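You operate a simulated robot arm through the tools that you are given. There is no shell and no other tool. Be economical: measure what you need, move in short steps, check, and stop when the job is done.

You run a simulated robot arm. Do the job below in one go: nothing can be reset, and whatever is moved stays where it is left.

Task
Fetch the tall spacer and set it on top of the brown small carton on the grey bench top. Stack the black motor marked "2" from the grey bench top on top of the black motor marked "3". Put the screw carton on the blue bench top away on the fourth shelf from the bottom of the parts rack. Fetch the step block and set it on the top of the feeder stand. Open the plywood bench drawer, take the black housing marked "A-63" from the green bench top and leave it inside and shut the drawer again. Take the grey housing labelled "B-12" from the green bench top and put it on the blue guard plate. Turn the torque dial of the bench driver to 3.5 N m. The order is free. Set down upright: step block.

The check looks at the end state, three seconds after you hand in, the way a careful person would. Anything else that was tipped, shoved, dropped, spilled or broken makes it a failure.

Robot
A 6-joint arm with a two-finger gripper on a trunk, on a base that drives. Base frame: it is fixed to the floor where the robot stands at the start and does not move with it; the origin is under the middle of the robot, x ahead of it, y to its left, z up. Units: m, rad, N and s.
With the tool pointing down near the work surface it reaches from about 0.34 to 0.84 m from the robot's upright axis, wherever it stands. Its first joint turns from -2.897 to 2.897 rad. Places, roughly: black housing [-2, -0.25, 0.75]; black motor [0.75, -0.5, 0.75]; blue guard plate (15x11x1 cm) [-0.9, -0.4, 0.7]; fourth shelf of the parts rack [-5.9, 1.9, 1.2]; grey housing [-2, -0.75, 0.75]; plywood bench drawer [-2, -2.4, 0.6]; plywood bench drawer inside [-2, -2.5, 0.6]; screw carton [1.25, -1.25, 0.75]; small carton [0.75, 0.25, 0.75]; step block [-2, 1.25, 0.75]; tall spacer (4x4x5 cm) [0.5, -0.1, 0.8]; top of the feeder stand [-3.3, 1.2, 0.5]; torque dial of the bench driver [-1.7, -0.6, 1]. Payload 2.45 kg.
The TCP is the grasp point between the finger pads, 0.02 m short of the fingertips. In the tool frame z runs along the fingers and y along their closing line. The gripper opens to 0.14 m. The gripper's body begins 0.168 m behind the TCP.
Orientation is that of the tool frame in the base frame, as a unit quaternion [w, x, y, z]. With the fingers straight down and closing along the base's y, the tool's x points along the base's -x, its y along +y and its z along -z.

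Tools
- The arm moves only by the tool nudge_tool. Its argument "plan" is a list of rows, each a list of 7 numbers: the shift along the tool's x, y, z in cm, then the turn, a rotation vector about the tool's x, y, z in degrees, then the gripper command, from -1 (shut) to 1 (fully open), values between in proportion. In form: [[x, y, z, rx, ry, rz, grip], ...]. A call has 1 to 8 rows; each row shifts and turns the commanded pose from where the row before left it, along the tool's axes as they then stand. Each row takes 0.2 s and may step no farther than 0.05 m and 0.15 rad from the row before; otherwise, or with a gripper value out of range, the whole call is refused. A pose out of reach is approached as far as the arm can. The call stops where the force on the tool passes 40 N (or 10 N more than at its start, if that is more) or the arm is blocked; 0.2 s more then pass. Each finger travels about 0.045 m/s and halts on what it meets, pressing with about 24 N; the grip force reading is that of the motor and also rises with nothing between the fingers. The clock runs only during rows and for 0.2 s after the last one: add rows that do not move to give the fingers time. The reply holds the time, the measured pose of the TCP, the force on the tool along the base axes, the opening and the grip force, in the units named above and with some noise, with the torque about the TCP (base axes, N m) and any sound that the robot's microphone picked up.
- Cameras (640 x 400 px; columns grow to the right, rows downward): "scene" is now at [0.0443, 0.0796, 1.8252]; the picture's right is [-0.84, -0.54, 0.00], its down [-0.47, 0.73, -0.51] and it looks along [0.27, -0.42, -0.86] (base axes); focal length 216 px, centre (320, 200). "wrist" rides on the gripper at [0.078, 0.011, -0.209] in the tool frame; the picture's right is [-0.14, 0.99, 0.00], its down [-0.92, -0.13, -0.37] and it looks along [-0.36, -0.05, 0.93] (tool axes); focal length 280 px, centre (320, 200). There is no depth. A picture from a camera that has moved, and an enlarged one, comes with that camera's place and axes in the base frame and with its lens. The place of the scene camera against the robot may be out by one fixed shift of up to 0.018 m in any direction.
- snapshot(camera): a new picture of that camera. It takes no simulated time.
- raise_lower(by): slides the trunk up (or, below 0, down) by that many m; the arm and the scene camera ride with it, the base frame stays. It gives what a move gives, with no picture.
- roll_base(legs): drives the robot by 1 to 6 legs, each [ahead, left, turn to the left] in m, m and rad, along the robot's own axes; the way and the turn of a leg run together, so that a leg with both is an arc; at most 1.5 m and 3.142 rad a leg. The arm and the cameras ride along, it lands a little off, and it stops where it bumps. It gives what a move gives.
- aim_head(pan, tilt): turns the head with the scene camera to pan (to the left, within 2.496 rad either way) and tilt (down, from -0.506 to 1.204), counted from straight ahead of the robot. It gives what a move gives.
- enlarge(camera, box): a new picture of the part [left, top, right, bottom] of that camera's present view, enlarged. It takes no simulated time.
- finish_job(): hands the job in; it is judged then, once.

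Go step by step. Nothing tells you exact positions but the pictures and the camera data: compare them with the known pose of the tool, close in by small moves and look again before you grip or let go. The budget is 217 turns and 218 pictures, counting those below and the enlarged ones. Unless the task says otherwise, let go and move clear before handing in.

The tools are called after ">>>" as name(argument=value, ...) on one line, values as JSON. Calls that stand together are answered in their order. nudge_tool: Moves the arm, as the interface text tells. Its arguments: {"type":"object","properties":{"plan":{"type":"array","items":{"type":"array","items":{"type":"number"}}}},"required":["plan"]} The other tools are called the same way: raise_lower (by) slides the trunk up or down; roll_base (legs) drives the base; aim_head (pan, tilt) turns the head that bears the scene camera; snapshot (camera) takes a picture; enlarge (camera, box) takes an enlarged picture of a part of a camera's view; finish_job () hands the job in.

At the start:

```text
t: 0.0
ee_pos: [0.301, -0.3919, 0.9778]
ee_rot: [0.0, 0.0, 1.0, 0.0]
ft_force: [0.6, -0.1, 0.3]
torque: [-0.01, 0.01, 0.0]
width: 0.1401
finger_force: 0.0
trunk travel left (down, up): [-0.1, 0.13]
robot x, y, heading: [0.0015, 0.0006, -0.0]
head pan, tilt: [-0.998, 1.042]
```

scene: 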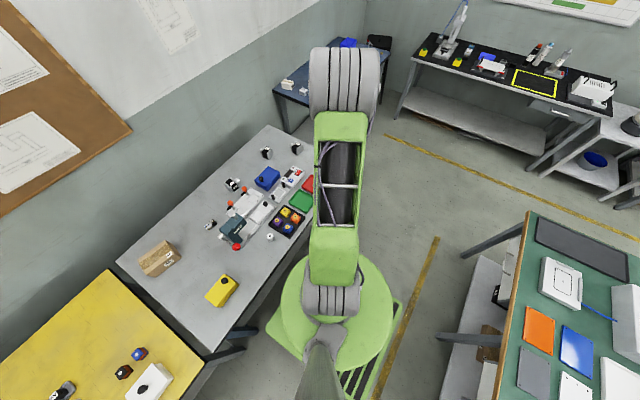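
wrist: 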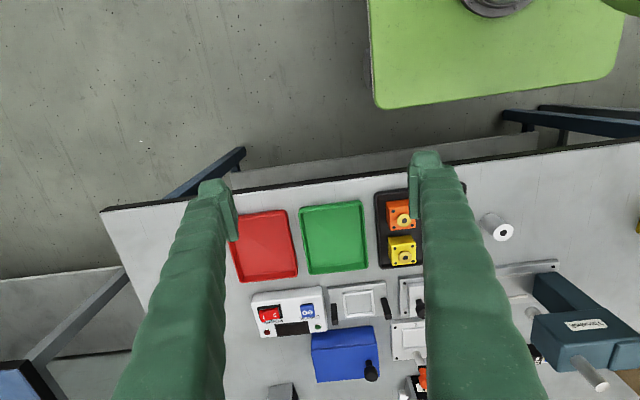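

I see the grey bench ahead with motors, cartons and fixtures. First I'll look more closely at the grey bench.

>>> aim_head(pan=0.0, tilt=0.9)

>>> snapshot(camera="scene")

>>> enlarge(camera="scene", box=[200, 150, 440, 300])

```text
t: 1.3
ee_pos: [0.3025, -0.3916, 0.9777]
ee_rot: [0.001, 0.001, 1.0, 0.001]
ft_force: [0.7, 0.0, 0.0]
torque: [-0.03, -0.01, 0.01]
width: 0.1396
finger_force: 0.1
trunk travel left (down, up): [-0.1, 0.13]
robot x, y, heading: [0.0008, -0.0, 0.0]
head pan, tilt: [0.0, 0.901]
```

```text
215 pictures are left
camera scene: at [0.0835, 0.1359, 1.8352], right [0.0, -1.0, 0.0], down [-0.78, 0.0, -0.62], along [0.62, 0.0, -0.78], focal length 216 px, centre (320, 200)
```

scene: 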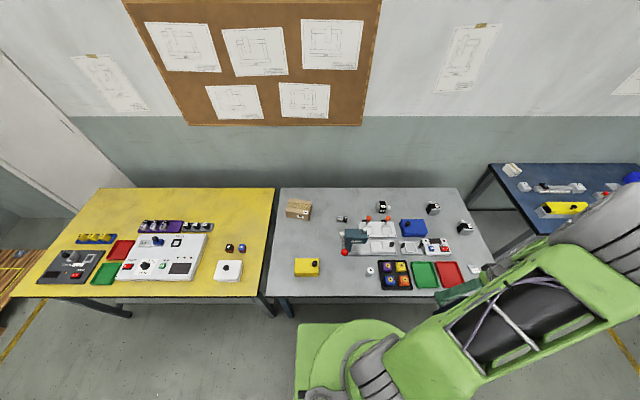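

```text
2.67 times, centred on (320, 225) of scene
camera zoom: at [0.0835, 0.1359, 1.8352], right [0.0, -1.0, 0.0], down [-0.78, 0.0, -0.62], along [0.62, 0.0, -0.78], focal length 576 px, centre (320, 133)
```

zoom: 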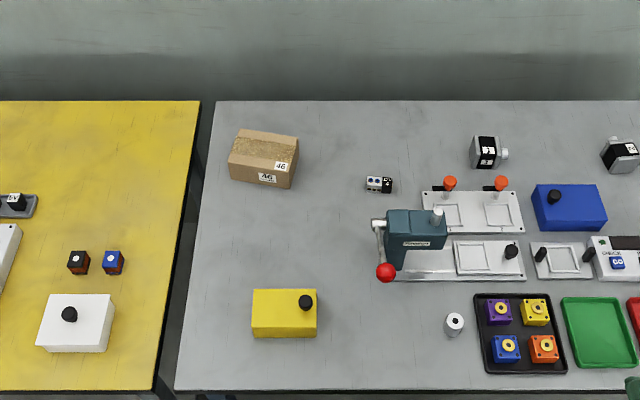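

The grey bench shows the white spacer near (0.48,-0.11), carton "46" near (0.85,0.26), and three motors. I'll read the motor labels.

>>> enlarge(camera="scene", box=[360, 190, 488, 270])

>>> enlarge(camera="scene", box=[270, 190, 398, 270])

```text
5.00 times, centred on (424, 230) of scene
camera zoom: at [0.0835, 0.1359, 1.8352], right [0.0, -1.0, 0.0], down [-0.78, 0.0, -0.62], along [0.62, 0.0, -0.78], focal length 1081 px, centre (-200, 50)
```

zoom: 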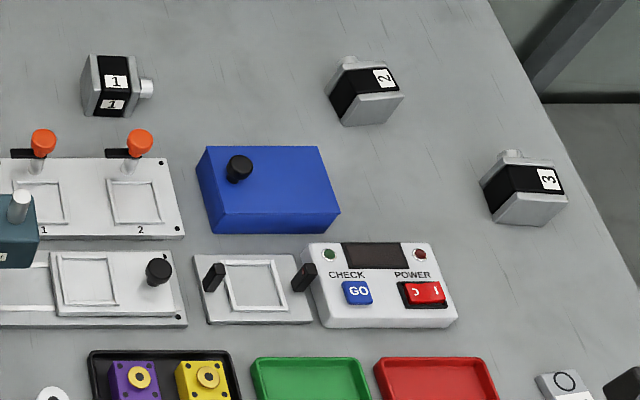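

```text
5.00 times, centred on (334, 230) of scene
camera zoom: at [0.0835, 0.1359, 1.8352], right [0.0, -1.0, 0.0], down [-0.78, 0.0, -0.62], along [0.62, 0.0, -0.78], focal length 1081 px, centre (250, 50)
```

zoom: 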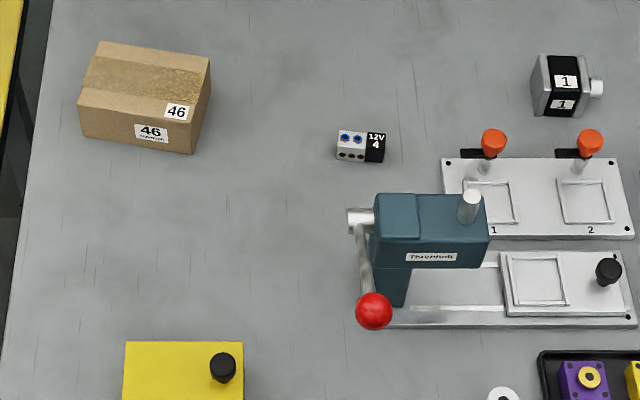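

Motor 2 is near (0.85,-0.54), motor 3 near (0.72,-0.68). I'll drive slightly forward and left to reach both spacer and carton.

>>> roll_base(legs=[[0.0, 0.1, 0.0], [0.06, 0.0, 0.0]])

>>> snapshot(camera="wrist")

>>> snapshot(camera="scene")

```text
t: 3.4
ee_pos: [0.3642, -0.293, 0.979]
ee_rot: [-0.001, 0.0, 1.0, 0.0]
ft_force: [0.2, -0.6, -0.3]
torque: [-0.03, 0.09, 0.01]
width: 0.14
finger_force: 0.1
trunk travel left (down, up): [-0.1, 0.13]
robot x, y, heading: [0.0616, 0.0964, -0.004]
head pan, tilt: [0.0, 0.901]
```

```text
211 pictures are left
camera wrist: at [0.2856, -0.282, 1.1866], right [0.14, 0.99, 0.0], down [0.92, -0.13, 0.37], along [0.36, -0.05, -0.93], focal length 280 px, centre (320, 200)
```

wrist: 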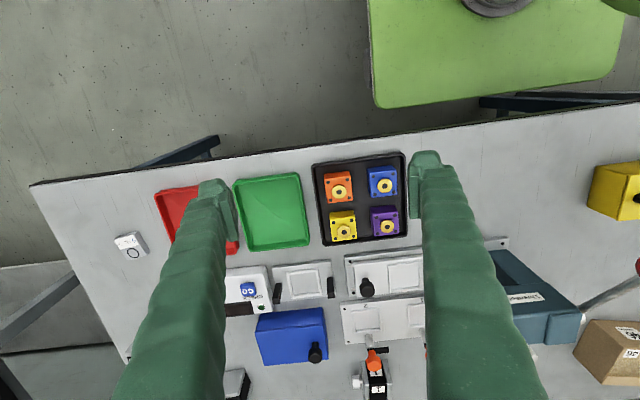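

```text
210 pictures are left
camera scene: at [0.1472, 0.2333, 1.8351], right [0.0, -1.0, 0.0], down [-0.78, 0.0, -0.62], along [0.62, 0.0, -0.78], focal length 216 px, centre (320, 200)
```

scene: 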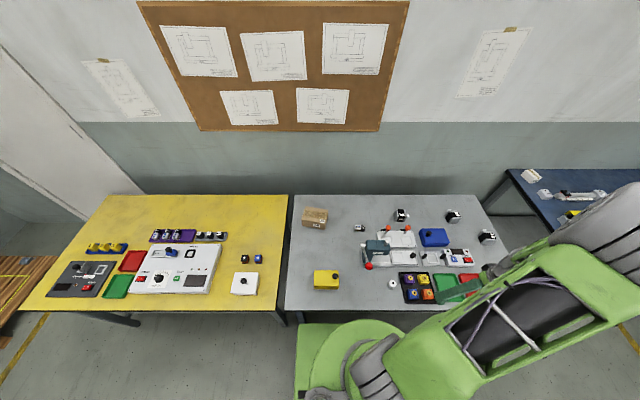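

The spacer is around (0.48,-0.12), hidden behind a finger. I'll move the tool above it.

>>> nudge_tool(plan=[[-2.3, 3.5, 1.2, 0, 0, 0, 1], [-2.3, 3.5, 1.2, 0, 0, 0, 1], [-2.3, 3.5, 1.2, 0, 0, 0, 1], [-2.3, 3.5, 1.2, 0, 0, 0, 1], [-2.3, 3.5, 1.2, 0, 0, 0, 1]])

>>> snapshot(camera="wrist")

```text
t: 4.6
ee_pos: [0.4777, -0.1181, 0.914]
ee_rot: [0.0, 0.0, 1.0, 0.0]
ft_force: [0.2, 0.2, 0.0]
torque: [-0.02, 0.04, -0.01]
width: 0.1399
finger_force: 0.1
trunk travel left (down, up): [-0.1, 0.13]
robot x, y, heading: [0.0637, 0.0977, 0.002]
head pan, tilt: [0.0, 0.901]
```

```text
209 pictures are left
camera wrist: at [0.3998, -0.1069, 1.1247], right [0.14, 0.99, 0.0], down [0.92, -0.13, 0.37], along [0.36, -0.05, -0.93], focal length 280 px, centre (320, 200)
```

wrist: 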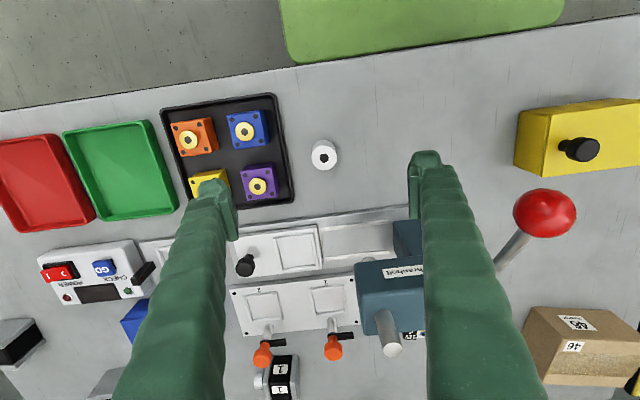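

Spacer is close below the TCP. Narrowing the gripper and descending partway.

>>> nudge_tool(plan=[[0.7, 0.6, 2, 0, 0, 0, 0.3], [0, 0, 3, 0, 0, 0, 0.2], [0, 0, 3, 0, 0, 0, 0.15], [0, 0, 2, 0, 0, 0, 0.15], [0, 0, 0, 0, 0, 0, 0.15]])

>>> snapshot(camera="wrist")

```text
t: 5.8
ee_pos: [0.4726, -0.1119, 0.8178]
ee_rot: [0.0, 0.001, 1.0, 0.0]
ft_force: [-0.1, 0.3, 0.2]
torque: [-0.01, 0.01, 0.01]
width: 0.0805
finger_force: 0.1
trunk travel left (down, up): [-0.1, 0.13]
robot x, y, heading: [0.0566, 0.096, 0.004]
head pan, tilt: [0.0, 0.901]
```

```text
208 pictures are left
camera wrist: at [0.3928, -0.1007, 1.0262], right [0.14, 0.99, 0.0], down [0.92, -0.13, 0.37], along [0.37, -0.05, -0.93], focal length 280 px, centre (320, 200)
```

wrist: 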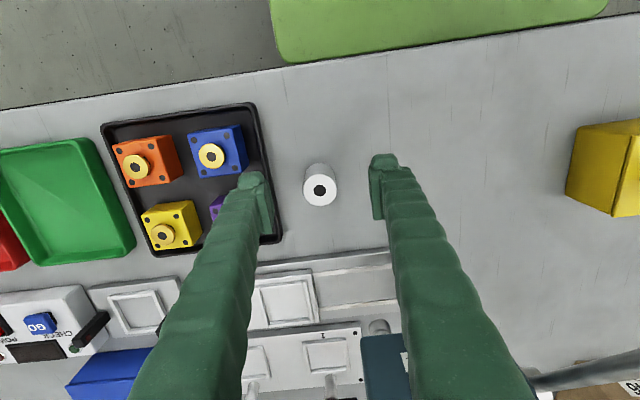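

Alignment looks near right; heights are still uncertain, so I'll step down a bit more and recheck.

>>> nudge_tool(plan=[[-0.6, 0, 1.0, 0, 0, 0, 0.15], [0, 0, 1.5, 0, 0, 0, 0.15], [0, 0, 0, 0, 0, 0, 0.15]])

>>> enlarge(camera="wrist", box=[220, 130, 420, 255])

```text
t: 6.6
ee_pos: [0.4792, -0.1117, 0.7948]
ee_rot: [0.001, 0.0, 1.0, 0.0]
ft_force: [-0.4, 0.2, 0.1]
torque: [-0.04, 0.01, -0.03]
width: 0.0802
finger_force: 0.1
trunk travel left (down, up): [-0.1, 0.13]
robot x, y, heading: [0.0627, 0.0971, -0.0]
head pan, tilt: [0.0, 0.901]
```

```text
3.20 times, centred on (320, 192) of wrist
camera zoom: at [0.4001, -0.1002, 1.0016], right [0.14, 0.99, 0.0], down [0.92, -0.13, 0.37], along [0.37, -0.05, -0.93], focal length 897 px, centre (320, 224)
```

zoom: 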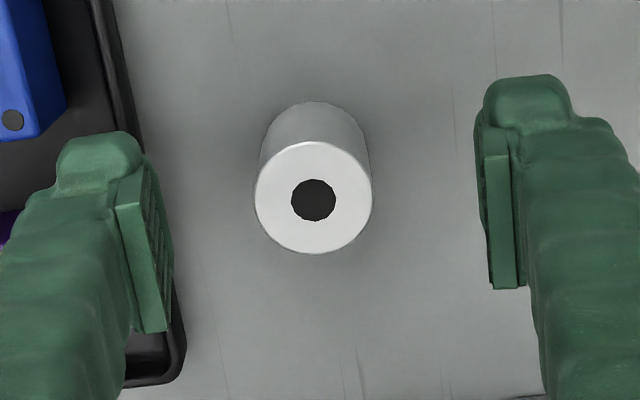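

The ring sits slightly ahead of the TCP (+x). I'll narrow the gripper to avoid the tray edge, shift forward and descend a little.

>>> nudge_tool(plan=[[-1.0, -0.2, 0, 0, 0, 0, -0.1], [0, 0, 1.5, 0, 0, 0, -0.1], [0, 0, 0, 0, 0, 0, -0.1]])

>>> enlarge(camera="wrist", box=[220, 130, 420, 255])

```text
t: 7.4
ee_pos: [0.4869, -0.1126, 0.7777]
ee_rot: [0.0, 0.0, 1.0, 0.0]
ft_force: [-0.5, 0.0, -0.1]
torque: [0.0, 0.02, 0.01]
width: 0.063
finger_force: 0.0
trunk travel left (down, up): [-0.1, 0.13]
robot x, y, heading: [0.0661, 0.0954, -0.001]
head pan, tilt: [0.0, 0.901]
```

```text
3.20 times, centred on (320, 192) of wrist
camera zoom: at [0.4085, -0.1016, 0.9861], right [0.14, 0.99, 0.0], down [0.92, -0.13, 0.37], along [0.37, -0.05, -0.93], focal length 897 px, centre (320, 224)
```

zoom: 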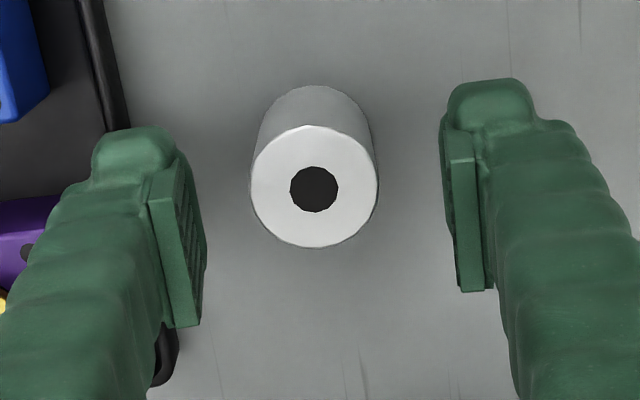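

Spacer top is about z=0.75. Descending around it and closing.

>>> nudge_tool(plan=[[-0.4, 0, 2, 0, 0, 0, -0.1], [0, 0, 1.8, 0, 0, 0, -0.1], [0, 0, 0, 0, 0, 0, -1], [0, 0, 0, 0, 0, 0, -1], [0, 0, 0, 0, 0, 0, -1]])

>>> enlarge(camera="wrist", box=[220, 130, 420, 255])

```text
t: 7.8
ee_pos: [0.4885, -0.1117, 0.7639]
ee_rot: [-0.001, 0.0, 1.0, 0.0]
ft_force: [-5.0, 6.2, 32.1]
torque: [-1.59, 0.07, -0.22]
width: 0.062
finger_force: 0.0
trunk travel left (down, up): [-0.1, 0.13]
robot x, y, heading: [0.0648, 0.0992, -0.004]
head pan, tilt: [0.0, 0.901]
stopped in row 2: the force on the tool passed its limit at 109 N (the readings are from after the stop); the commanded pose is now the measured one
```

```text
3.20 times, centred on (320, 192) of wrist
camera zoom: at [0.4112, -0.1008, 0.9727], right [0.14, 0.99, 0.0], down [0.92, -0.13, 0.37], along [0.37, -0.05, -0.93], focal length 897 px, centre (320, 224)
```

zoom: 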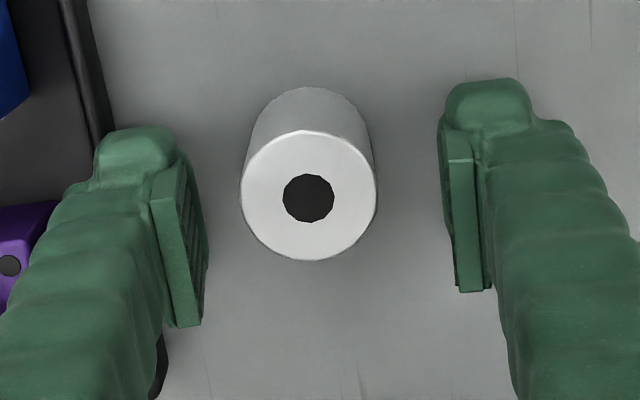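

A finger met something on the tray side, so I'll back up, and turn the tool 90° so that it closes along x, away from the tray.

>>> nudge_tool(plan=[[0, 0, -2, 0, 0, 0, -0.1], [0, 0, -3, 0, 0, 8.5, -0.1], [0, 0, 0, 0, 0, 8.5, -0.1], [0, 0, 0, 0, 0, 8.5, -0.1], [0, 0, 0, 0, 0, 8.5, -0.1], [0, 0, 0, 0, 0, 8.5, -0.1], [0, 0, 0, 0, 0, 8.5, -0.1], [0, 0, 0, 0, 0, 8.5, -0.1]])

>>> nudge_tool(plan=[[0, 0, 0, 0, 0, 8.5, -0.1], [0, 0, 0, 0, 0, 8.5, -0.1], [0, 0, 0, 0, 0, 8.5, -0.1], [0, 0, 0, 0, 0, 5, -0.1], [0, 0, 0, 0, 0, 0, -0.1]])

>>> snapshot(camera="wrist")

```text
t: 9.6
ee_pos: [0.4898, -0.1145, 0.8138]
ee_rot: [0.0, 0.498, 0.867, 0.001]
ft_force: [-0.2, 0.6, 0.3]
torque: [0.0, 0.0, 0.0]
width: 0.0629
finger_force: 0.1
trunk travel left (down, up): [-0.1, 0.13]
robot x, y, heading: [0.0638, 0.0991, 0.001]
head pan, tilt: [0.0, 0.901]
```

```text
t: 10.8
ee_pos: [0.4907, -0.1138, 0.8116]
ee_rot: [0.0, 0.708, 0.706, 0.0]
ft_force: [0.0, -1.3, 0.4]
torque: [0.05, 0.03, 0.01]
width: 0.0629
finger_force: 0.1
trunk travel left (down, up): [-0.1, 0.13]
robot x, y, heading: [0.0593, 0.0994, -0.002]
head pan, tilt: [0.0, 0.901]
```

```text
204 pictures are left
camera wrist: at [0.5017, -0.0348, 1.0204], right [0.99, -0.14, 0.0], down [-0.13, -0.92, 0.37], along [-0.05, -0.36, -0.93], focal length 280 px, centre (320, 200)
```

wrist: 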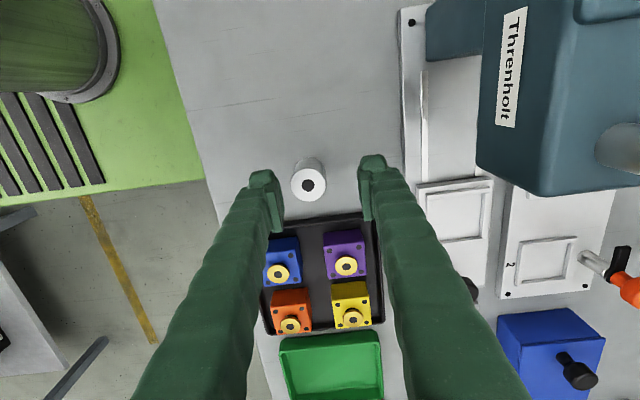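

Column-based estimates give the spacer centre at (0.480,-0.1145). I'll centre on it and descend in small steps.

>>> nudge_tool(plan=[[0, -1.1, 0, 0, 0, 0, -0.1], [0, 0, 1.5, 0, 0, 0, -0.1], [0, 0, 1, 0, 0, 0, -0.1], [0, 0, 0.7, 0, 0, 0, -0.1], [0, 0, 0, 0, 0, 0, -0.1]])

>>> enlarge(camera="wrist", box=[220, 130, 420, 255])

```text
t: 12.0
ee_pos: [0.4803, -0.1156, 0.78]
ee_rot: [0.0, 0.707, 0.707, 0.0]
ft_force: [-0.6, -0.2, -0.5]
torque: [0.0, 0.0, 0.0]
width: 0.0629
finger_force: 0.0
trunk travel left (down, up): [-0.1, 0.13]
robot x, y, heading: [0.062, 0.1003, -0.0]
head pan, tilt: [0.0, 0.901]
```

```text
3.20 times, centred on (320, 192) of wrist
camera zoom: at [0.4912, -0.0357, 0.9884], right [0.99, -0.14, 0.0], down [-0.13, -0.92, 0.37], along [-0.05, -0.36, -0.93], focal length 897 px, centre (320, 224)
```

zoom: 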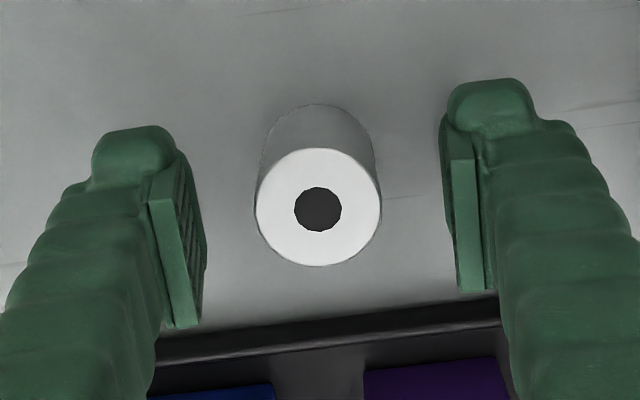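

Well centred. Descending further in small steps.

>>> nudge_tool(plan=[[0, 0, 1, 0, 0, 0, -0.1], [0, 0, 0.5, 0, 0, 0, -0.1], [0, 0, 0.4, 0, 0, 0, -0.1], [0, 0, 0.4, 0, 0, 0, -0.1], [0, 0, 0.4, 0, 0, 0, -0.1], [0, 0, 0, 0, 0, 0, -0.1]])

>>> enlarge(camera="wrist", box=[220, 130, 420, 255])

```text
t: 13.2
ee_pos: [0.4796, -0.1141, 0.7596]
ee_rot: [0.001, 0.707, 0.707, 0.001]
ft_force: [-4.2, 1.5, 27.3]
torque: [0.06, 0.68, -0.06]
width: 0.0629
finger_force: 0.0
trunk travel left (down, up): [-0.1, 0.13]
robot x, y, heading: [0.0626, 0.0975, 0.001]
head pan, tilt: [0.0, 0.901]
stopped in row 5: the force on the tool passed its limit at 49 N (the readings are from after the stop); the commanded pose is now the measured one
```

```text
3.20 times, centred on (320, 192) of wrist
camera zoom: at [0.4892, -0.0345, 0.9675], right [0.99, -0.14, 0.0], down [-0.13, -0.92, 0.37], along [-0.05, -0.37, -0.93], focal length 897 px, centre (320, 224)
```

zoom: 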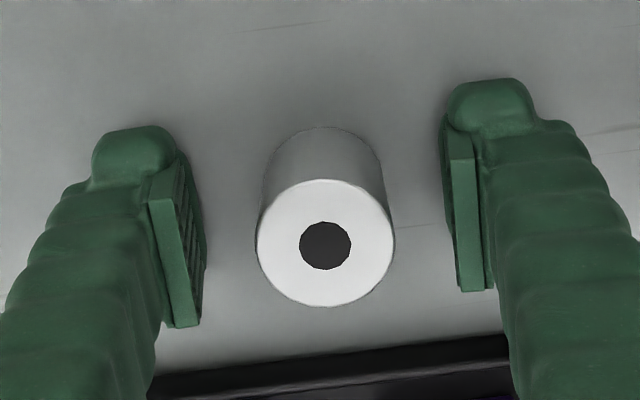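

Bench top is at z≈0.74, so the spacer top is ~0.787. I'll raise 1.2 cm, and close on the spacer.

>>> nudge_tool(plan=[[0, 0.2, -1.2, 0, 0, 0, -0.1], [0, 0, 0, 0, 0, 0, -1], [0, 0, 0, 0, 0, 0, -1], [0, 0, 0, 0, 0, 0, -1], [0, 0, 0, 0, 0, 0, -1]])

```text
t: 14.3
ee_pos: [0.4813, -0.1144, 0.7698]
ee_rot: [0.0, 0.707, 0.708, 0.001]
ft_force: [0.0, 0.7, 0.0]
torque: [-0.01, 0.01, 0.0]
width: 0.0304
finger_force: 23.4
trunk travel left (down, up): [-0.1, 0.13]
robot x, y, heading: [0.0615, 0.0958, 0.001]
head pan, tilt: [0.0, 0.901]
```

Spacer gripped. Lifting high and moving left towards the carton.

>>> nudge_tool(plan=[[0, 0, -4, 0, 0, 0, -1], [0, 0, -4.5, 0, 0, 0, -1], [0, 0, -4.5, 0, 0, 0, -1], [0, 0, -4.5, 0, 0, 0, -1], [4.5, 0, 0, 0, 0, 0, -1], [4.5, 0, 0, 0, 0, 0, -1], [4.5, 0, 0, 0, 0, 0, -1], [4.5, 0, 0, 0, 0, 0, -1]])

>>> nudge_tool(plan=[[4.5, 0, 0, 0, 0, 0, -1], [4.5, 0, 0, 0, 0, 0, -1], [4.5, 0, 0, 0, 0, 0, -1], [4.5, 0, 0, 0, 0, 0, -1], [0, 4.5, 0, 0, 0, 0, -1], [0, 4.5, 0, 0, 0, 0, -1], [0, 4.5, 0, 0, 0, 0, -1], [0, 4.5, 0, 0, 0, 0, -1]])

>>> nudge_tool(plan=[[0, 4.5, 0, 0, 0, 0, -1], [0, 4.5, 0, 0, 0, 0, -1], [0, 4.5, 0, 0, 0, 0, -1], [0, 4.5, 0, 0, 0, 0, -1], [0, 0, 0, 0, 0, 0, -1]])

>>> snapshot(camera="wrist")

>>> snapshot(camera="scene")

```text
t: 15.9
ee_pos: [0.4871, -0.0015, 0.9468]
ee_rot: [0.006, 0.71, 0.704, 0.002]
ft_force: [0.5, -14.8, -1.3]
torque: [0.02, 0.08, -0.22]
width: 0.0304
finger_force: 24.3
trunk travel left (down, up): [-0.1, 0.13]
robot x, y, heading: [0.0649, 0.0997, -0.002]
head pan, tilt: [0.0, 0.901]
stopped in row 7: the force on the tool passed its limit at 184 N (the readings are from after the stop); the commanded pose is now the measured one
```

```text
t: 16.2
ee_pos: [0.491, -0.0003, 0.9479]
ee_rot: [0.009, 0.713, 0.701, 0.004]
ft_force: [-0.1, -15.4, -2.6]
torque: [0.03, -0.02, -0.01]
width: 0.0304
finger_force: 24.7
trunk travel left (down, up): [-0.1, 0.13]
robot x, y, heading: [0.0619, 0.0996, -0.006]
head pan, tilt: [0.0, 0.901]
stopped in row 1: the force on the tool passed its limit at 76 N (the readings are from after the stop); the commanded pose is now the measured one
```

```text
t: 17.4
ee_pos: [0.6751, -0.0003, 0.9486]
ee_rot: [0.008, 0.712, 0.702, 0.004]
ft_force: [0.2, 0.8, -1.6]
torque: [-0.01, -0.02, -0.01]
width: 0.0306
finger_force: 24.0
trunk travel left (down, up): [-0.1, 0.13]
robot x, y, heading: [0.0649, 0.0997, -0.003]
head pan, tilt: [0.0, 0.901]
```

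```text
201 pictures are left
camera wrist: at [0.6817, 0.0794, 1.1567], right [0.99, -0.15, 0.02], down [-0.15, -0.92, 0.37], along [-0.04, -0.37, -0.93], focal length 280 px, centre (320, 200)
```

wrist: 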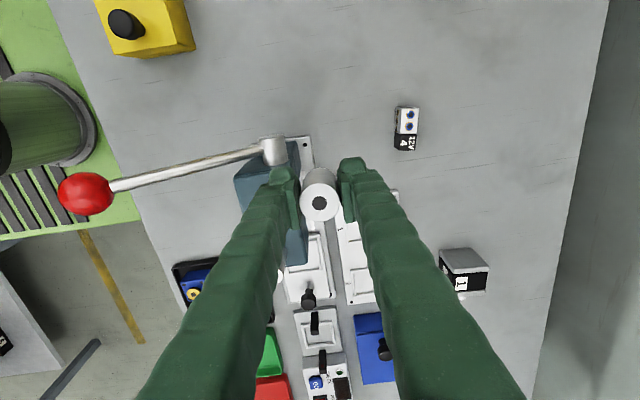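

```text
200 pictures are left
camera scene: at [0.1458, 0.233, 1.8352], right [0.0, -1.0, 0.0], down [-0.78, 0.0, -0.62], along [0.62, 0.0, -0.78], focal length 216 px, centre (320, 200)
```

scene: 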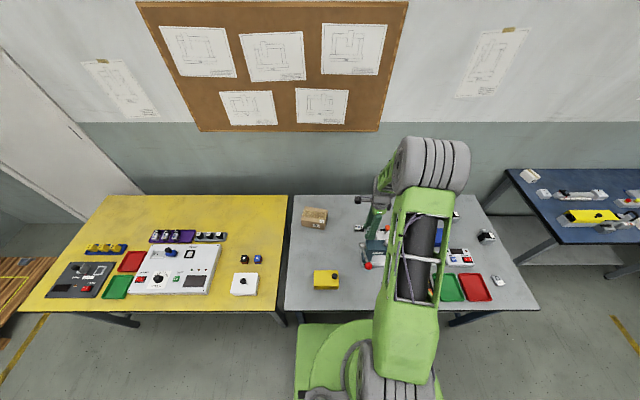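

I bumped the press's red-ball handle (it stands as high as z≈0.95). Checking whether it moved and whether the spacer still sits well.

>>> enlarge(camera="scene", box=[280, 190, 440, 290])

>>> enlarge(camera="wrist", box=[220, 130, 420, 255])

```text
4.00 times, centred on (360, 240) of scene
camera zoom: at [0.1458, 0.233, 1.8352], right [0.0, -1.0, 0.0], down [-0.78, 0.0, -0.62], along [0.62, 0.0, -0.78], focal length 865 px, centre (160, 40)
```

zoom: 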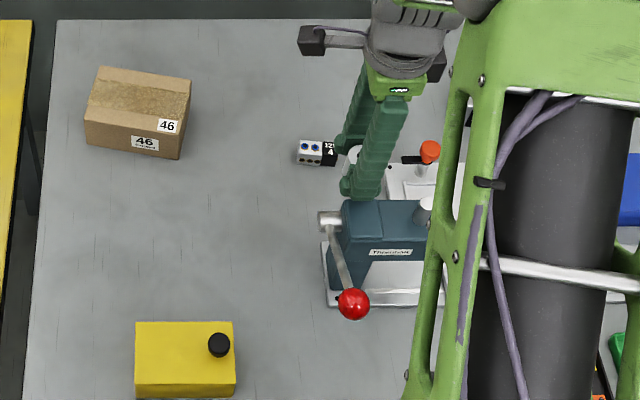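

```text
3.20 times, centred on (320, 192) of wrist
camera zoom: at [0.6817, 0.0794, 1.1567], right [0.99, -0.15, 0.02], down [-0.15, -0.92, 0.37], along [-0.04, -0.37, -0.93], focal length 897 px, centre (320, 224)
```

zoom: 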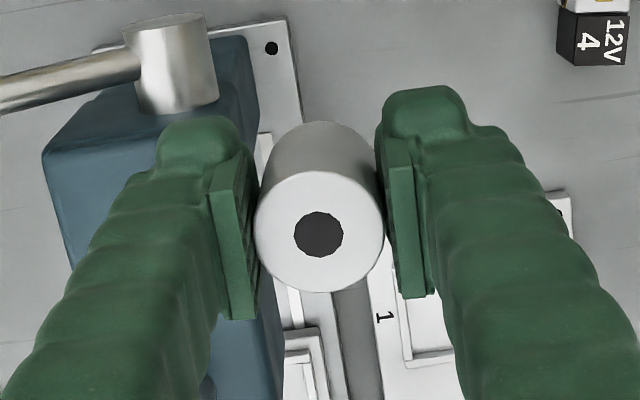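

The handle seems unmoved and the spacer is still held. Levelling the tool, going higher, and moving over the carton.

>>> nudge_tool(plan=[[0, 0, -3, 0.97, 0.32, -0.8, -1], [0, 2.5, -3, 0, 0, 0, -1], [3.5, 3, 0, 0, 0, 0, -1], [3.5, 2.5, 0, 0, 0, 0, -1], [3.5, 2.5, 0, 0, 0, 0, -1], [3.5, 2.5, 0, 0, 0, 0, -1], [3.5, 2.5, 0, 0, 0, 0, -1], [3.5, 2, 0, 0, 0, 0, -1]])

>>> nudge_tool(plan=[[4, 0, 0, 0, 0, 0, -1], [0, 0, 2, 0, 0, 0, -1], [0, 0, 0, 0, 0, 0, -1]])

>>> snapshot(camera="wrist")

>>> enlarge(camera="scene", box=[260, 170, 388, 250])

```text
t: 19.2
ee_pos: [0.8451, 0.2084, 1.0062]
ee_rot: [0.001, 0.707, 0.708, -0.001]
ft_force: [-0.4, -0.5, -1.5]
torque: [-0.02, 0.04, -0.02]
width: 0.0304
finger_force: 24.1
trunk travel left (down, up): [-0.1, 0.13]
robot x, y, heading: [0.0622, 0.0981, -0.002]
head pan, tilt: [0.0, 0.901]
```

```text
t: 20.0
ee_pos: [0.8432, 0.2484, 0.9881]
ee_rot: [0.0, 0.708, 0.707, -0.001]
ft_force: [-0.1, 0.2, -1.7]
torque: [0.01, 0.01, 0.01]
width: 0.0302
finger_force: 24.9
trunk travel left (down, up): [-0.1, 0.13]
robot x, y, heading: [0.0575, 0.0997, -0.007]
head pan, tilt: [0.0, 0.901]
```

```text
197 pictures are left
camera wrist: at [0.8549, 0.3273, 1.197], right [0.99, -0.14, 0.0], down [-0.13, -0.92, 0.37], along [-0.05, -0.37, -0.93], focal length 280 px, centre (320, 200)
```

wrist: 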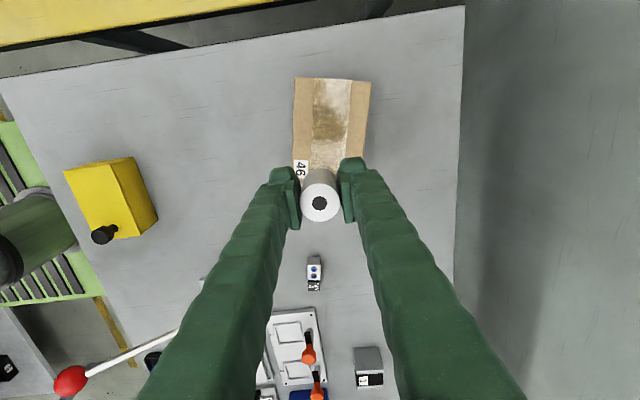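

```text
5.00 times, centred on (324, 210) of scene
camera zoom: at [0.1459, 0.2327, 1.8352], right [0.0, -1.0, 0.0], down [-0.78, 0.0, -0.62], along [0.62, 0.0, -0.78], focal length 1081 px, centre (300, 150)
```

zoom: 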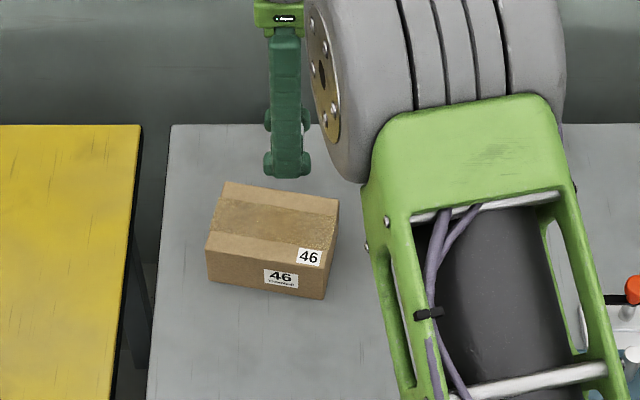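

Carton top centre is around (0.867,0.264). Moving over it and lowering carefully.

>>> nudge_tool(plan=[[1.6, 2.4, 2, 0, 0, 0, -1], [0, 0, 4, 0, 0, 0, -1], [0, 0, 2, 0, 0, 0, -1], [0, 0, 0, 0, 0, 0, -1]])

>>> snapshot(camera="wrist")

>>> enlarge(camera="scene", box=[260, 170, 388, 250])

```text
t: 21.0
ee_pos: [0.8659, 0.266, 0.9072]
ee_rot: [0.001, 0.707, 0.707, 0.0]
ft_force: [0.1, -0.8, -0.4]
torque: [0.01, 0.0, -0.01]
width: 0.0305
finger_force: 24.0
trunk travel left (down, up): [-0.1, 0.13]
robot x, y, heading: [0.0612, 0.0943, -0.004]
head pan, tilt: [0.0, 0.901]
```

```text
195 pictures are left
camera wrist: at [0.877, 0.3448, 1.1165], right [0.99, -0.14, 0.0], down [-0.13, -0.92, 0.37], along [-0.05, -0.37, -0.93], focal length 280 px, centre (320, 200)
```

wrist: 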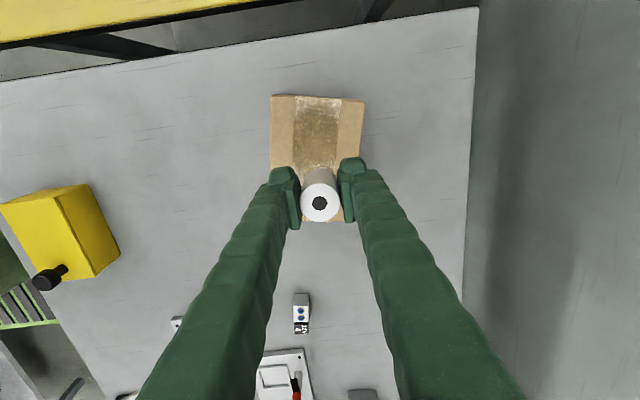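

```text
5.00 times, centred on (324, 210) of scene
camera zoom: at [0.1462, 0.233, 1.8352], right [0.0, -1.0, 0.0], down [-0.78, 0.0, -0.62], along [0.62, 0.0, -0.78], focal length 1081 px, centre (300, 150)
```

zoom: 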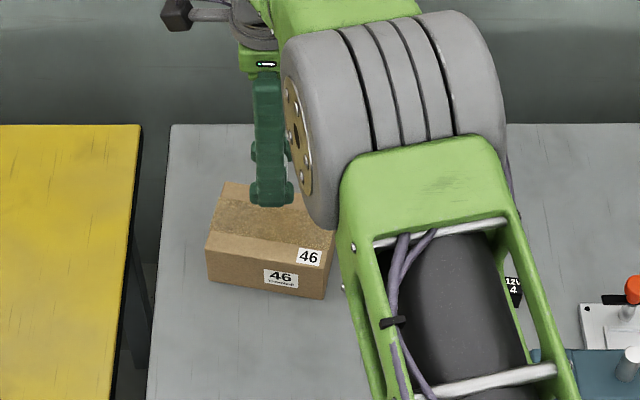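

Nearly centred; lowering to contact.

>>> nudge_tool(plan=[[0.5, -0.3, 2, 0, 0, 0, -1], [0, 0, 1.0, 0, 0, 0, -1], [0, 0, 0.5, 0, 0, 0, -1], [0, 0, 0.5, 0, 0, 0, -1], [0, 0, 0.5, 0, 0, 0, -1], [0, 0, 0, 0, 0, 0, -1]])

>>> enlarge(camera="scene", box=[280, 180, 376, 240])

```text
t: 22.4
ee_pos: [0.8653, 0.2691, 0.8646]
ee_rot: [0.0, 0.707, 0.707, -0.001]
ft_force: [0.1, 0.3, -0.6]
torque: [0.01, 0.02, -0.01]
width: 0.0303
finger_force: 24.4
trunk travel left (down, up): [-0.1, 0.13]
robot x, y, heading: [0.063, 0.0966, 0.0]
head pan, tilt: [0.0, 0.901]
```

```text
6.67 times, centred on (328, 210) of scene
camera zoom: at [0.1462, 0.233, 1.8352], right [0.0, -1.0, 0.0], down [-0.78, 0.0, -0.62], along [0.62, 0.0, -0.78], focal length 1441 px, centre (267, 133)
```

zoom: 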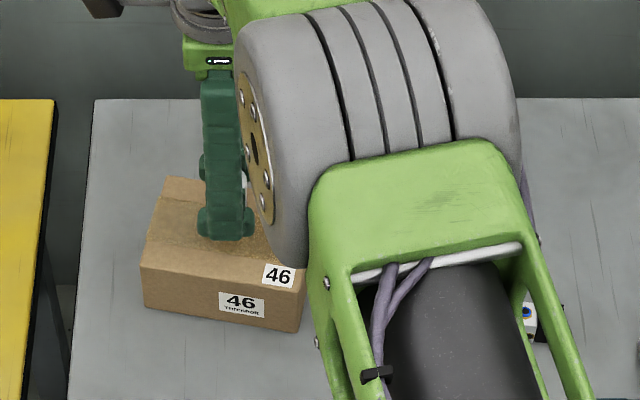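

Still clear; continuing down in small steps.

>>> nudge_tool(plan=[[0, 0, 0.4, 0, 0, 0, -1], [0, 0, 0.4, 0, 0, 0, -1], [0, 0, 0.4, 0, 0, 0, -1], [0, 0, 0.4, 0, 0, 0, -1], [0, 0, 0.4, 0, 0, 0, -1], [0, 0, 0.4, 0, 0, 0, -1]])

```text
t: 23.8
ee_pos: [0.8654, 0.2708, 0.8404]
ee_rot: [0.0, 0.707, 0.707, -0.002]
ft_force: [-0.1, 0.3, -0.5]
torque: [0.0, 0.01, -0.01]
width: 0.03
finger_force: 24.4
trunk travel left (down, up): [-0.1, 0.13]
robot x, y, heading: [0.0647, 0.0978, -0.002]
head pan, tilt: [0.0, 0.901]
```

>>> nudge_tool(plan=[[0, 0, 0.3, 0, 0, 0, -1], [0, 0, 0.3, 0, 0, 0, -1], [0, 0, 0.3, 0, 0, 0, -1], [0, 0, 0.3, 0, 0, 0, -1], [0, 0, 0.3, 0, 0, 0, -1]])

>>> snapshot(camera="wrist")

```text
t: 25.0
ee_pos: [0.8655, 0.2707, 0.829]
ee_rot: [0.003, 0.706, 0.708, 0.002]
ft_force: [3.0, -0.2, 30.4]
torque: [-0.05, 0.22, 0.04]
width: 0.0304
finger_force: 24.0
trunk travel left (down, up): [-0.1, 0.13]
robot x, y, heading: [0.0584, 0.0956, -0.006]
head pan, tilt: [0.0, 0.901]
```

```text
192 pictures are left
camera wrist: at [0.8753, 0.3496, 1.0386], right [0.99, -0.14, 0.01], down [-0.13, -0.92, 0.37], along [-0.04, -0.37, -0.93], focal length 280 px, centre (320, 200)
```

wrist: 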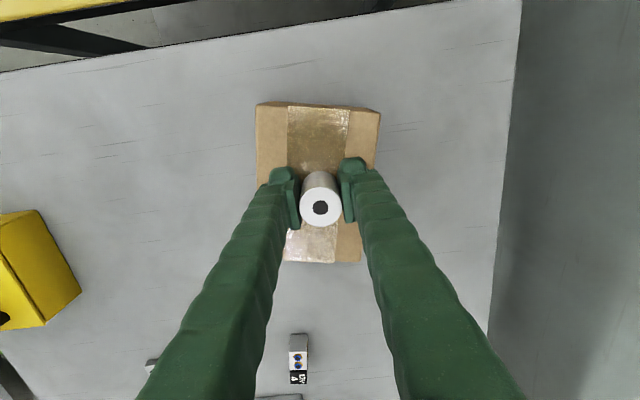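

Contact at about z=0.80 with the spacer centred on the carton. Relieving, opening, and rising straight up.

>>> nudge_tool(plan=[[0, 0, -0.3, 0, 0, 0, -1], [0, 0, 0, 0, 0, 0, -0.3], [0, 0, 0, 0, 0, 0, -0.2], [0, 0, 0, 0, 0, 0, -0.2], [0, 0, -4, 0, 0, 0, -0.2], [0, 0, -4, 0, 0, 0, -0.2], [0, 0, -4, 0, 0, 0, -0.2]])

>>> snapshot(camera="wrist")

```text
t: 26.6
ee_pos: [0.8641, 0.2689, 0.9484]
ee_rot: [0.0, 0.707, 0.707, -0.001]
ft_force: [0.6, 0.0, -0.3]
torque: [-0.03, -0.01, 0.0]
width: 0.0562
finger_force: 0.0
trunk travel left (down, up): [-0.1, 0.13]
robot x, y, heading: [0.0637, 0.0957, -0.006]
head pan, tilt: [0.0, 0.901]
```

```text
191 pictures are left
camera wrist: at [0.8757, 0.3472, 1.1574], right [0.99, -0.14, 0.0], down [-0.13, -0.92, 0.37], along [-0.05, -0.37, -0.93], focal length 280 px, centre (320, 200)
```

wrist: 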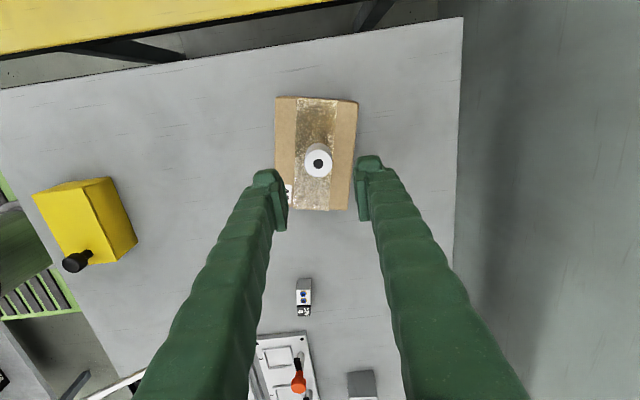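

Spacer stands on the carton. Raising the arm clear and driving right to the motors.

>>> nudge_tool(plan=[[0, -2, -4, 0, 0, 0, 0.3], [0, -2, -4, 0, 0, 0, 0.3], [0, -2, -4, 0, 0, 0, 0.3], [0, -2, -2, 0, 0, 0, 0.3]])

>>> roll_base(legs=[[0.0, -0.52, 0.0], [0.015, 0, 0]])

>>> snapshot(camera="wrist")

>>> snapshot(camera="scene")

```text
t: 27.6
ee_pos: [0.7841, 0.2707, 1.0904]
ee_rot: [0.002, 0.707, 0.707, 0.0]
ft_force: [-0.9, -0.3, 0.3]
torque: [0.03, -0.01, 0.0]
width: 0.0911
finger_force: 0.1
trunk travel left (down, up): [-0.1, 0.13]
robot x, y, heading: [0.0629, 0.1002, -0.004]
head pan, tilt: [0.0, 0.901]
```

```text
t: 33.0
ee_pos: [0.7964, -0.2609, 1.0893]
ee_rot: [0.0, 0.714, 0.7, -0.001]
ft_force: [1.2, 0.4, -0.5]
torque: [-0.01, 0.08, 0.01]
width: 0.0908
finger_force: 0.1
trunk travel left (down, up): [-0.1, 0.13]
robot x, y, heading: [0.0712, -0.4194, -0.015]
head pan, tilt: [0.0, 0.901]
```

```text
190 pictures are left
camera wrist: at [0.81, -0.1817, 1.298], right [0.99, -0.16, 0.0], down [-0.15, -0.92, 0.37], along [-0.06, -0.37, -0.93], focal length 280 px, centre (320, 200)
```

wrist: 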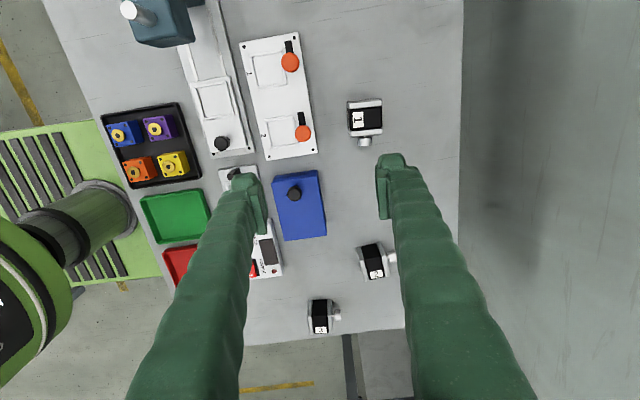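

```text
189 pictures are left
camera scene: at [0.1591, -0.2856, 1.8351], right [-0.02, -1.0, 0.0], down [-0.78, 0.02, -0.62], along [0.62, -0.01, -0.78], focal length 216 px, centre (320, 200)
```

scene: 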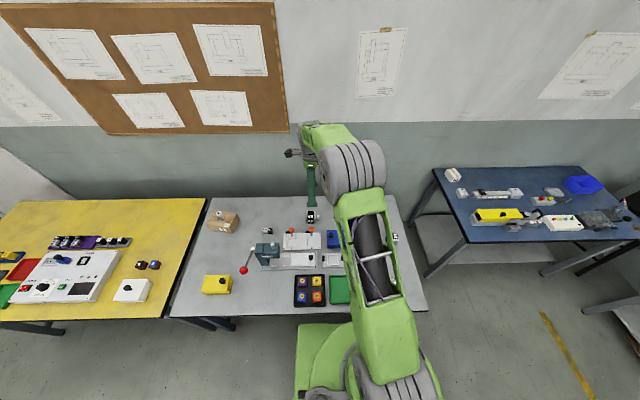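

Motors 2 and 3 are seen with shafts pointing to +x. I'll rotate the tool back to close along y and look.

>>> nudge_tool(plan=[[0, 0, 0, 0, 0, -8.5, 0.3], [0, 0, 0, 0, 0, -8.5, 0.3], [0, 0, 0, 0, 0, -8.5, 0.3], [0, 0, 0, 0, 0, -8.5, 0.3], [0, 0, 0, 0, 0, -8.5, 0.3], [0, 0, 0, 0, 0, -8.5, 0.3], [0, 0, 0, 0, 0, -8.5, 0.3], [0, 0, 0, 0, 0, -8.5, 0.3]])

>>> nudge_tool(plan=[[0, 0, 0, 0, 0, -8.5, 0.3], [0, 0, 0, 0, 0, -8.5, 0.3], [0, 0, 0, 0, 0, -6, 0.3], [0, -4.8, 0, 0, 0, 0, 0.3], [0, -4.8, 0, 0, 0, 0, 0.3], [0, -4.8, 0, 0, 0, 0, 0.3], [0, -4.8, 0, 0, 0, 0, 0.3], [0, -4.8, 0, 0, 0, 0, 0.3]])

>>> nudge_tool(plan=[[0, -4, 2, 0, 0, 0, 0.3], [-2, 0, 4, 0, 0, 0, 0.3], [-2, 0, 4, 0, 0, 0, 0.3], [-1, 0, 0, 0, 0, 0, 0.3], [0, 0, 0, 0, 0, 0, 0.3]])

>>> snapshot(camera="wrist")

```text
t: 34.8
ee_pos: [0.7962, -0.2602, 1.09]
ee_rot: [0.0, 0.2, 0.98, -0.001]
ft_force: [0.5, -0.2, -0.6]
torque: [0.0, 0.0, 0.01]
width: 0.0913
finger_force: 0.1
trunk travel left (down, up): [-0.1, 0.13]
robot x, y, heading: [0.0669, -0.4183, -0.019]
head pan, tilt: [0.0, 0.901]
```

```text
t: 36.6
ee_pos: [0.7963, -0.5038, 1.0931]
ee_rot: [-0.001, 0.001, 1.0, 0.0]
ft_force: [-0.1, -0.5, -0.5]
torque: [0.03, -0.01, 0.03]
width: 0.0909
finger_force: 0.0
trunk travel left (down, up): [-0.1, 0.13]
robot x, y, heading: [0.0709, -0.4214, -0.02]
head pan, tilt: [0.0, 0.901]
```

```text
t: 37.8
ee_pos: [0.8458, -0.5438, 0.991]
ee_rot: [0.001, 0.001, 1.0, -0.001]
ft_force: [-0.1, -0.3, -0.1]
torque: [0.0, 0.01, 0.0]
width: 0.0909
finger_force: 0.1
trunk travel left (down, up): [-0.1, 0.13]
robot x, y, heading: [0.07, -0.4188, -0.022]
head pan, tilt: [0.0, 0.901]
```

```text
188 pictures are left
camera wrist: at [0.767, -0.5314, 1.2002], right [0.14, 0.99, 0.0], down [0.92, -0.13, 0.37], along [0.37, -0.05, -0.93], focal length 280 px, centre (320, 200)
```

wrist: 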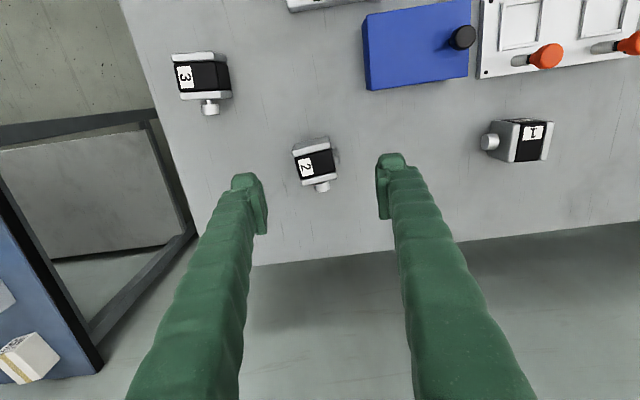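

>>> enlarge(camera="wrist", box=[140, 40, 360, 178])

>>> enlarge(camera="wrist", box=[270, 120, 366, 200])

```text
2.90 times, centred on (250, 109) of wrist
camera zoom: at [0.767, -0.5314, 1.2002], right [0.14, 0.99, 0.0], down [0.92, -0.13, 0.37], along [0.37, -0.05, -0.93], focal length 813 px, centre (523, 464)
```

zoom: 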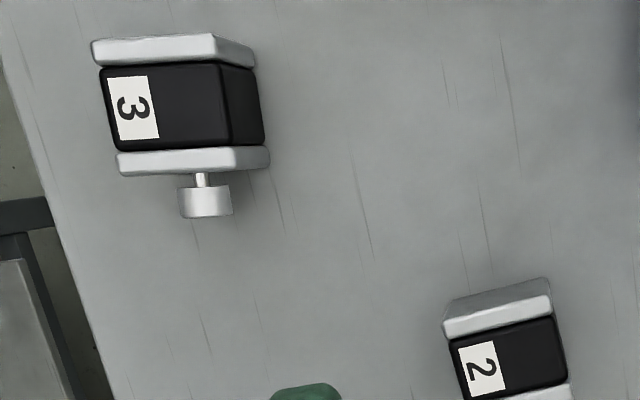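

```text
5.00 times, centred on (318, 160) of wrist
camera zoom: at [0.767, -0.5314, 1.2002], right [0.14, 0.99, 0.0], down [0.92, -0.13, 0.37], along [0.37, -0.05, -0.93], focal length 1402 px, centre (330, 400)
```

zoom: 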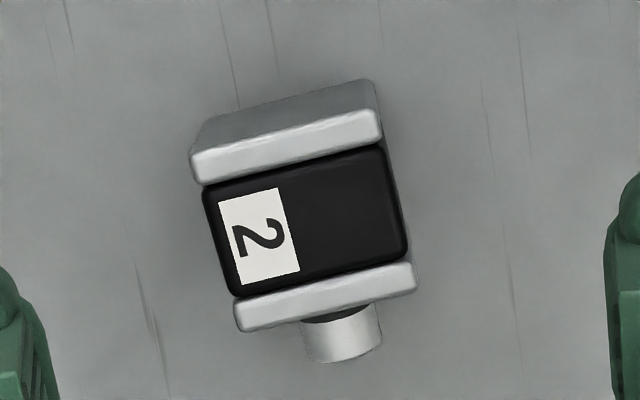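

Motor 2 centre ≈(0.875,-0.553), yaw ≈+5°; motor 3 ≈(0.732,-0.689), yaw ≈-6°. Moving above motor 2 with matched yaw and descending partway.

>>> nudge_tool(plan=[[-2.9, -0.9, 0, 0, 0, 0, 0.3], [0, 0, 4, 0, 0, -5.3, 0.3], [0, 0, 4, 0, 0, 0, 0.3], [0, 0, 3, 0, 0, 0, 0.3], [0, 0, 0, 0, 0, 0, 0.3]])

>>> enlarge(camera="wrist", box=[220, 120, 420, 245])

```text
t: 39.0
ee_pos: [0.878, -0.5525, 0.8821]
ee_rot: [0.001, -0.046, 0.999, 0.0]
ft_force: [-0.3, 0.6, -0.5]
torque: [0.01, 0.02, 0.04]
width: 0.0913
finger_force: 0.0
trunk travel left (down, up): [-0.1, 0.13]
robot x, y, heading: [0.0648, -0.4188, -0.025]
head pan, tilt: [0.0, 0.901]
```

```text
3.20 times, centred on (320, 182) of wrist
camera zoom: at [0.7987, -0.547, 1.0902], right [0.05, 1.0, 0.0], down [0.93, -0.04, 0.37], along [0.37, -0.02, -0.93], focal length 897 px, centre (320, 256)
```

zoom: 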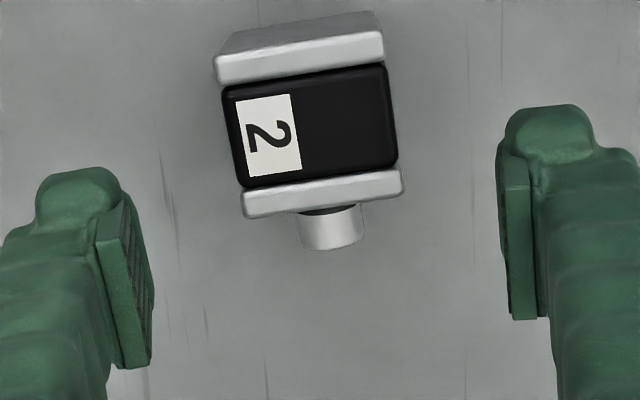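

Well aligned in yaw and y; small x correction, then descend and grip.

>>> nudge_tool(plan=[[0.6, -0.1, 3, 0, 0, 0, 0.3], [0, 0, 3, 0, 0, 0, 0.3], [0, 0, 2, 0, 0, 0, 0.3], [0, 0, 1.2, 0, 0, 0, 0.3], [0, 0, 1.0, 0, 0, 0, 0.3], [0, 0, 0, 0, 0, 0, 0.3]])

>>> snapshot(camera="wrist")

```text
t: 40.4
ee_pos: [0.8709, -0.5519, 0.7806]
ee_rot: [0.0, -0.045, 0.999, 0.0]
ft_force: [0.1, 0.2, -0.9]
torque: [0.03, -0.02, 0.02]
width: 0.0907
finger_force: 0.0
trunk travel left (down, up): [-0.1, 0.13]
robot x, y, heading: [0.0705, -0.4218, -0.023]
head pan, tilt: [0.0, 0.901]
```

```text
184 pictures are left
camera wrist: at [0.7913, -0.5465, 0.9885], right [0.05, 1.0, 0.0], down [0.93, -0.04, 0.37], along [0.37, -0.02, -0.93], focal length 280 px, centre (320, 200)
```

wrist: 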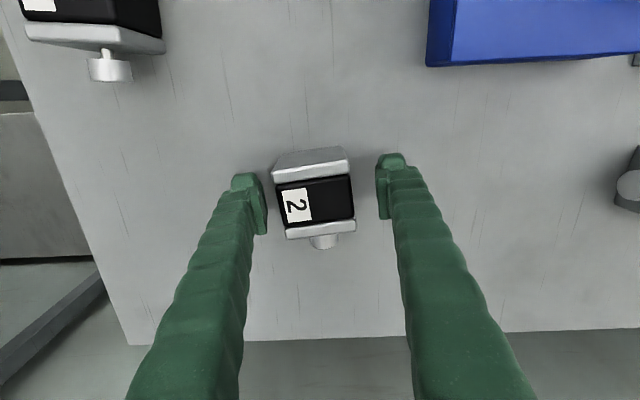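

Motor 2 is between the fingers; gripping.

>>> nudge_tool(plan=[[0.2, -0.2, 0.5, 0, 0, 0, 0.3], [0, 0, 0, 0, 0, 0, -1], [0, 0, 0, 0, 0, 0, -1], [0, 0, 0, 0, 0, 0, -1], [0, 0, 0, 0, 0, 0, -1], [0, 0, 0, 0, 0, 0, -1]])

>>> nudge_tool(plan=[[0, 0, -2, 0, 0, 0, -1], [0, 0, -4, 0, 0, 0, -1], [0, 0, -4, 0, 0, 0, -1], [0, 0, -2, 0, 0, 0, -1]])

>>> snapshot(camera="wrist")

```text
t: 41.8
ee_pos: [0.8686, -0.5534, 0.7763]
ee_rot: [0.0, -0.045, 0.999, -0.001]
ft_force: [1.1, -1.6, -0.3]
torque: [-0.07, 0.04, 0.08]
width: 0.0584
finger_force: 23.4
trunk travel left (down, up): [-0.1, 0.13]
robot x, y, heading: [0.0709, -0.4209, -0.021]
head pan, tilt: [0.0, 0.901]
```

```text
t: 42.8
ee_pos: [0.8683, -0.5534, 0.8925]
ee_rot: [-0.001, -0.045, 0.999, -0.002]
ft_force: [0.0, -0.4, -7.5]
torque: [0.01, -0.04, 0.0]
width: 0.0586
finger_force: 24.2
trunk travel left (down, up): [-0.1, 0.13]
robot x, y, heading: [0.0699, -0.4187, -0.021]
head pan, tilt: [0.0, 0.901]
```

```text
183 pictures are left
camera wrist: at [0.7893, -0.5479, 1.1012], right [0.05, 1.0, 0.0], down [0.93, -0.04, 0.37], along [0.37, -0.02, -0.93], focal length 280 px, centre (320, 200)
```

wrist: 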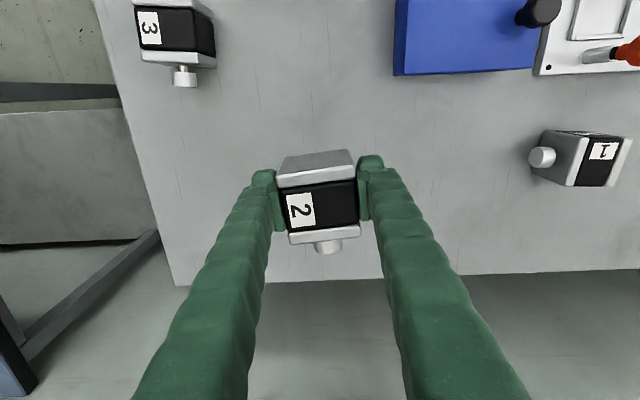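

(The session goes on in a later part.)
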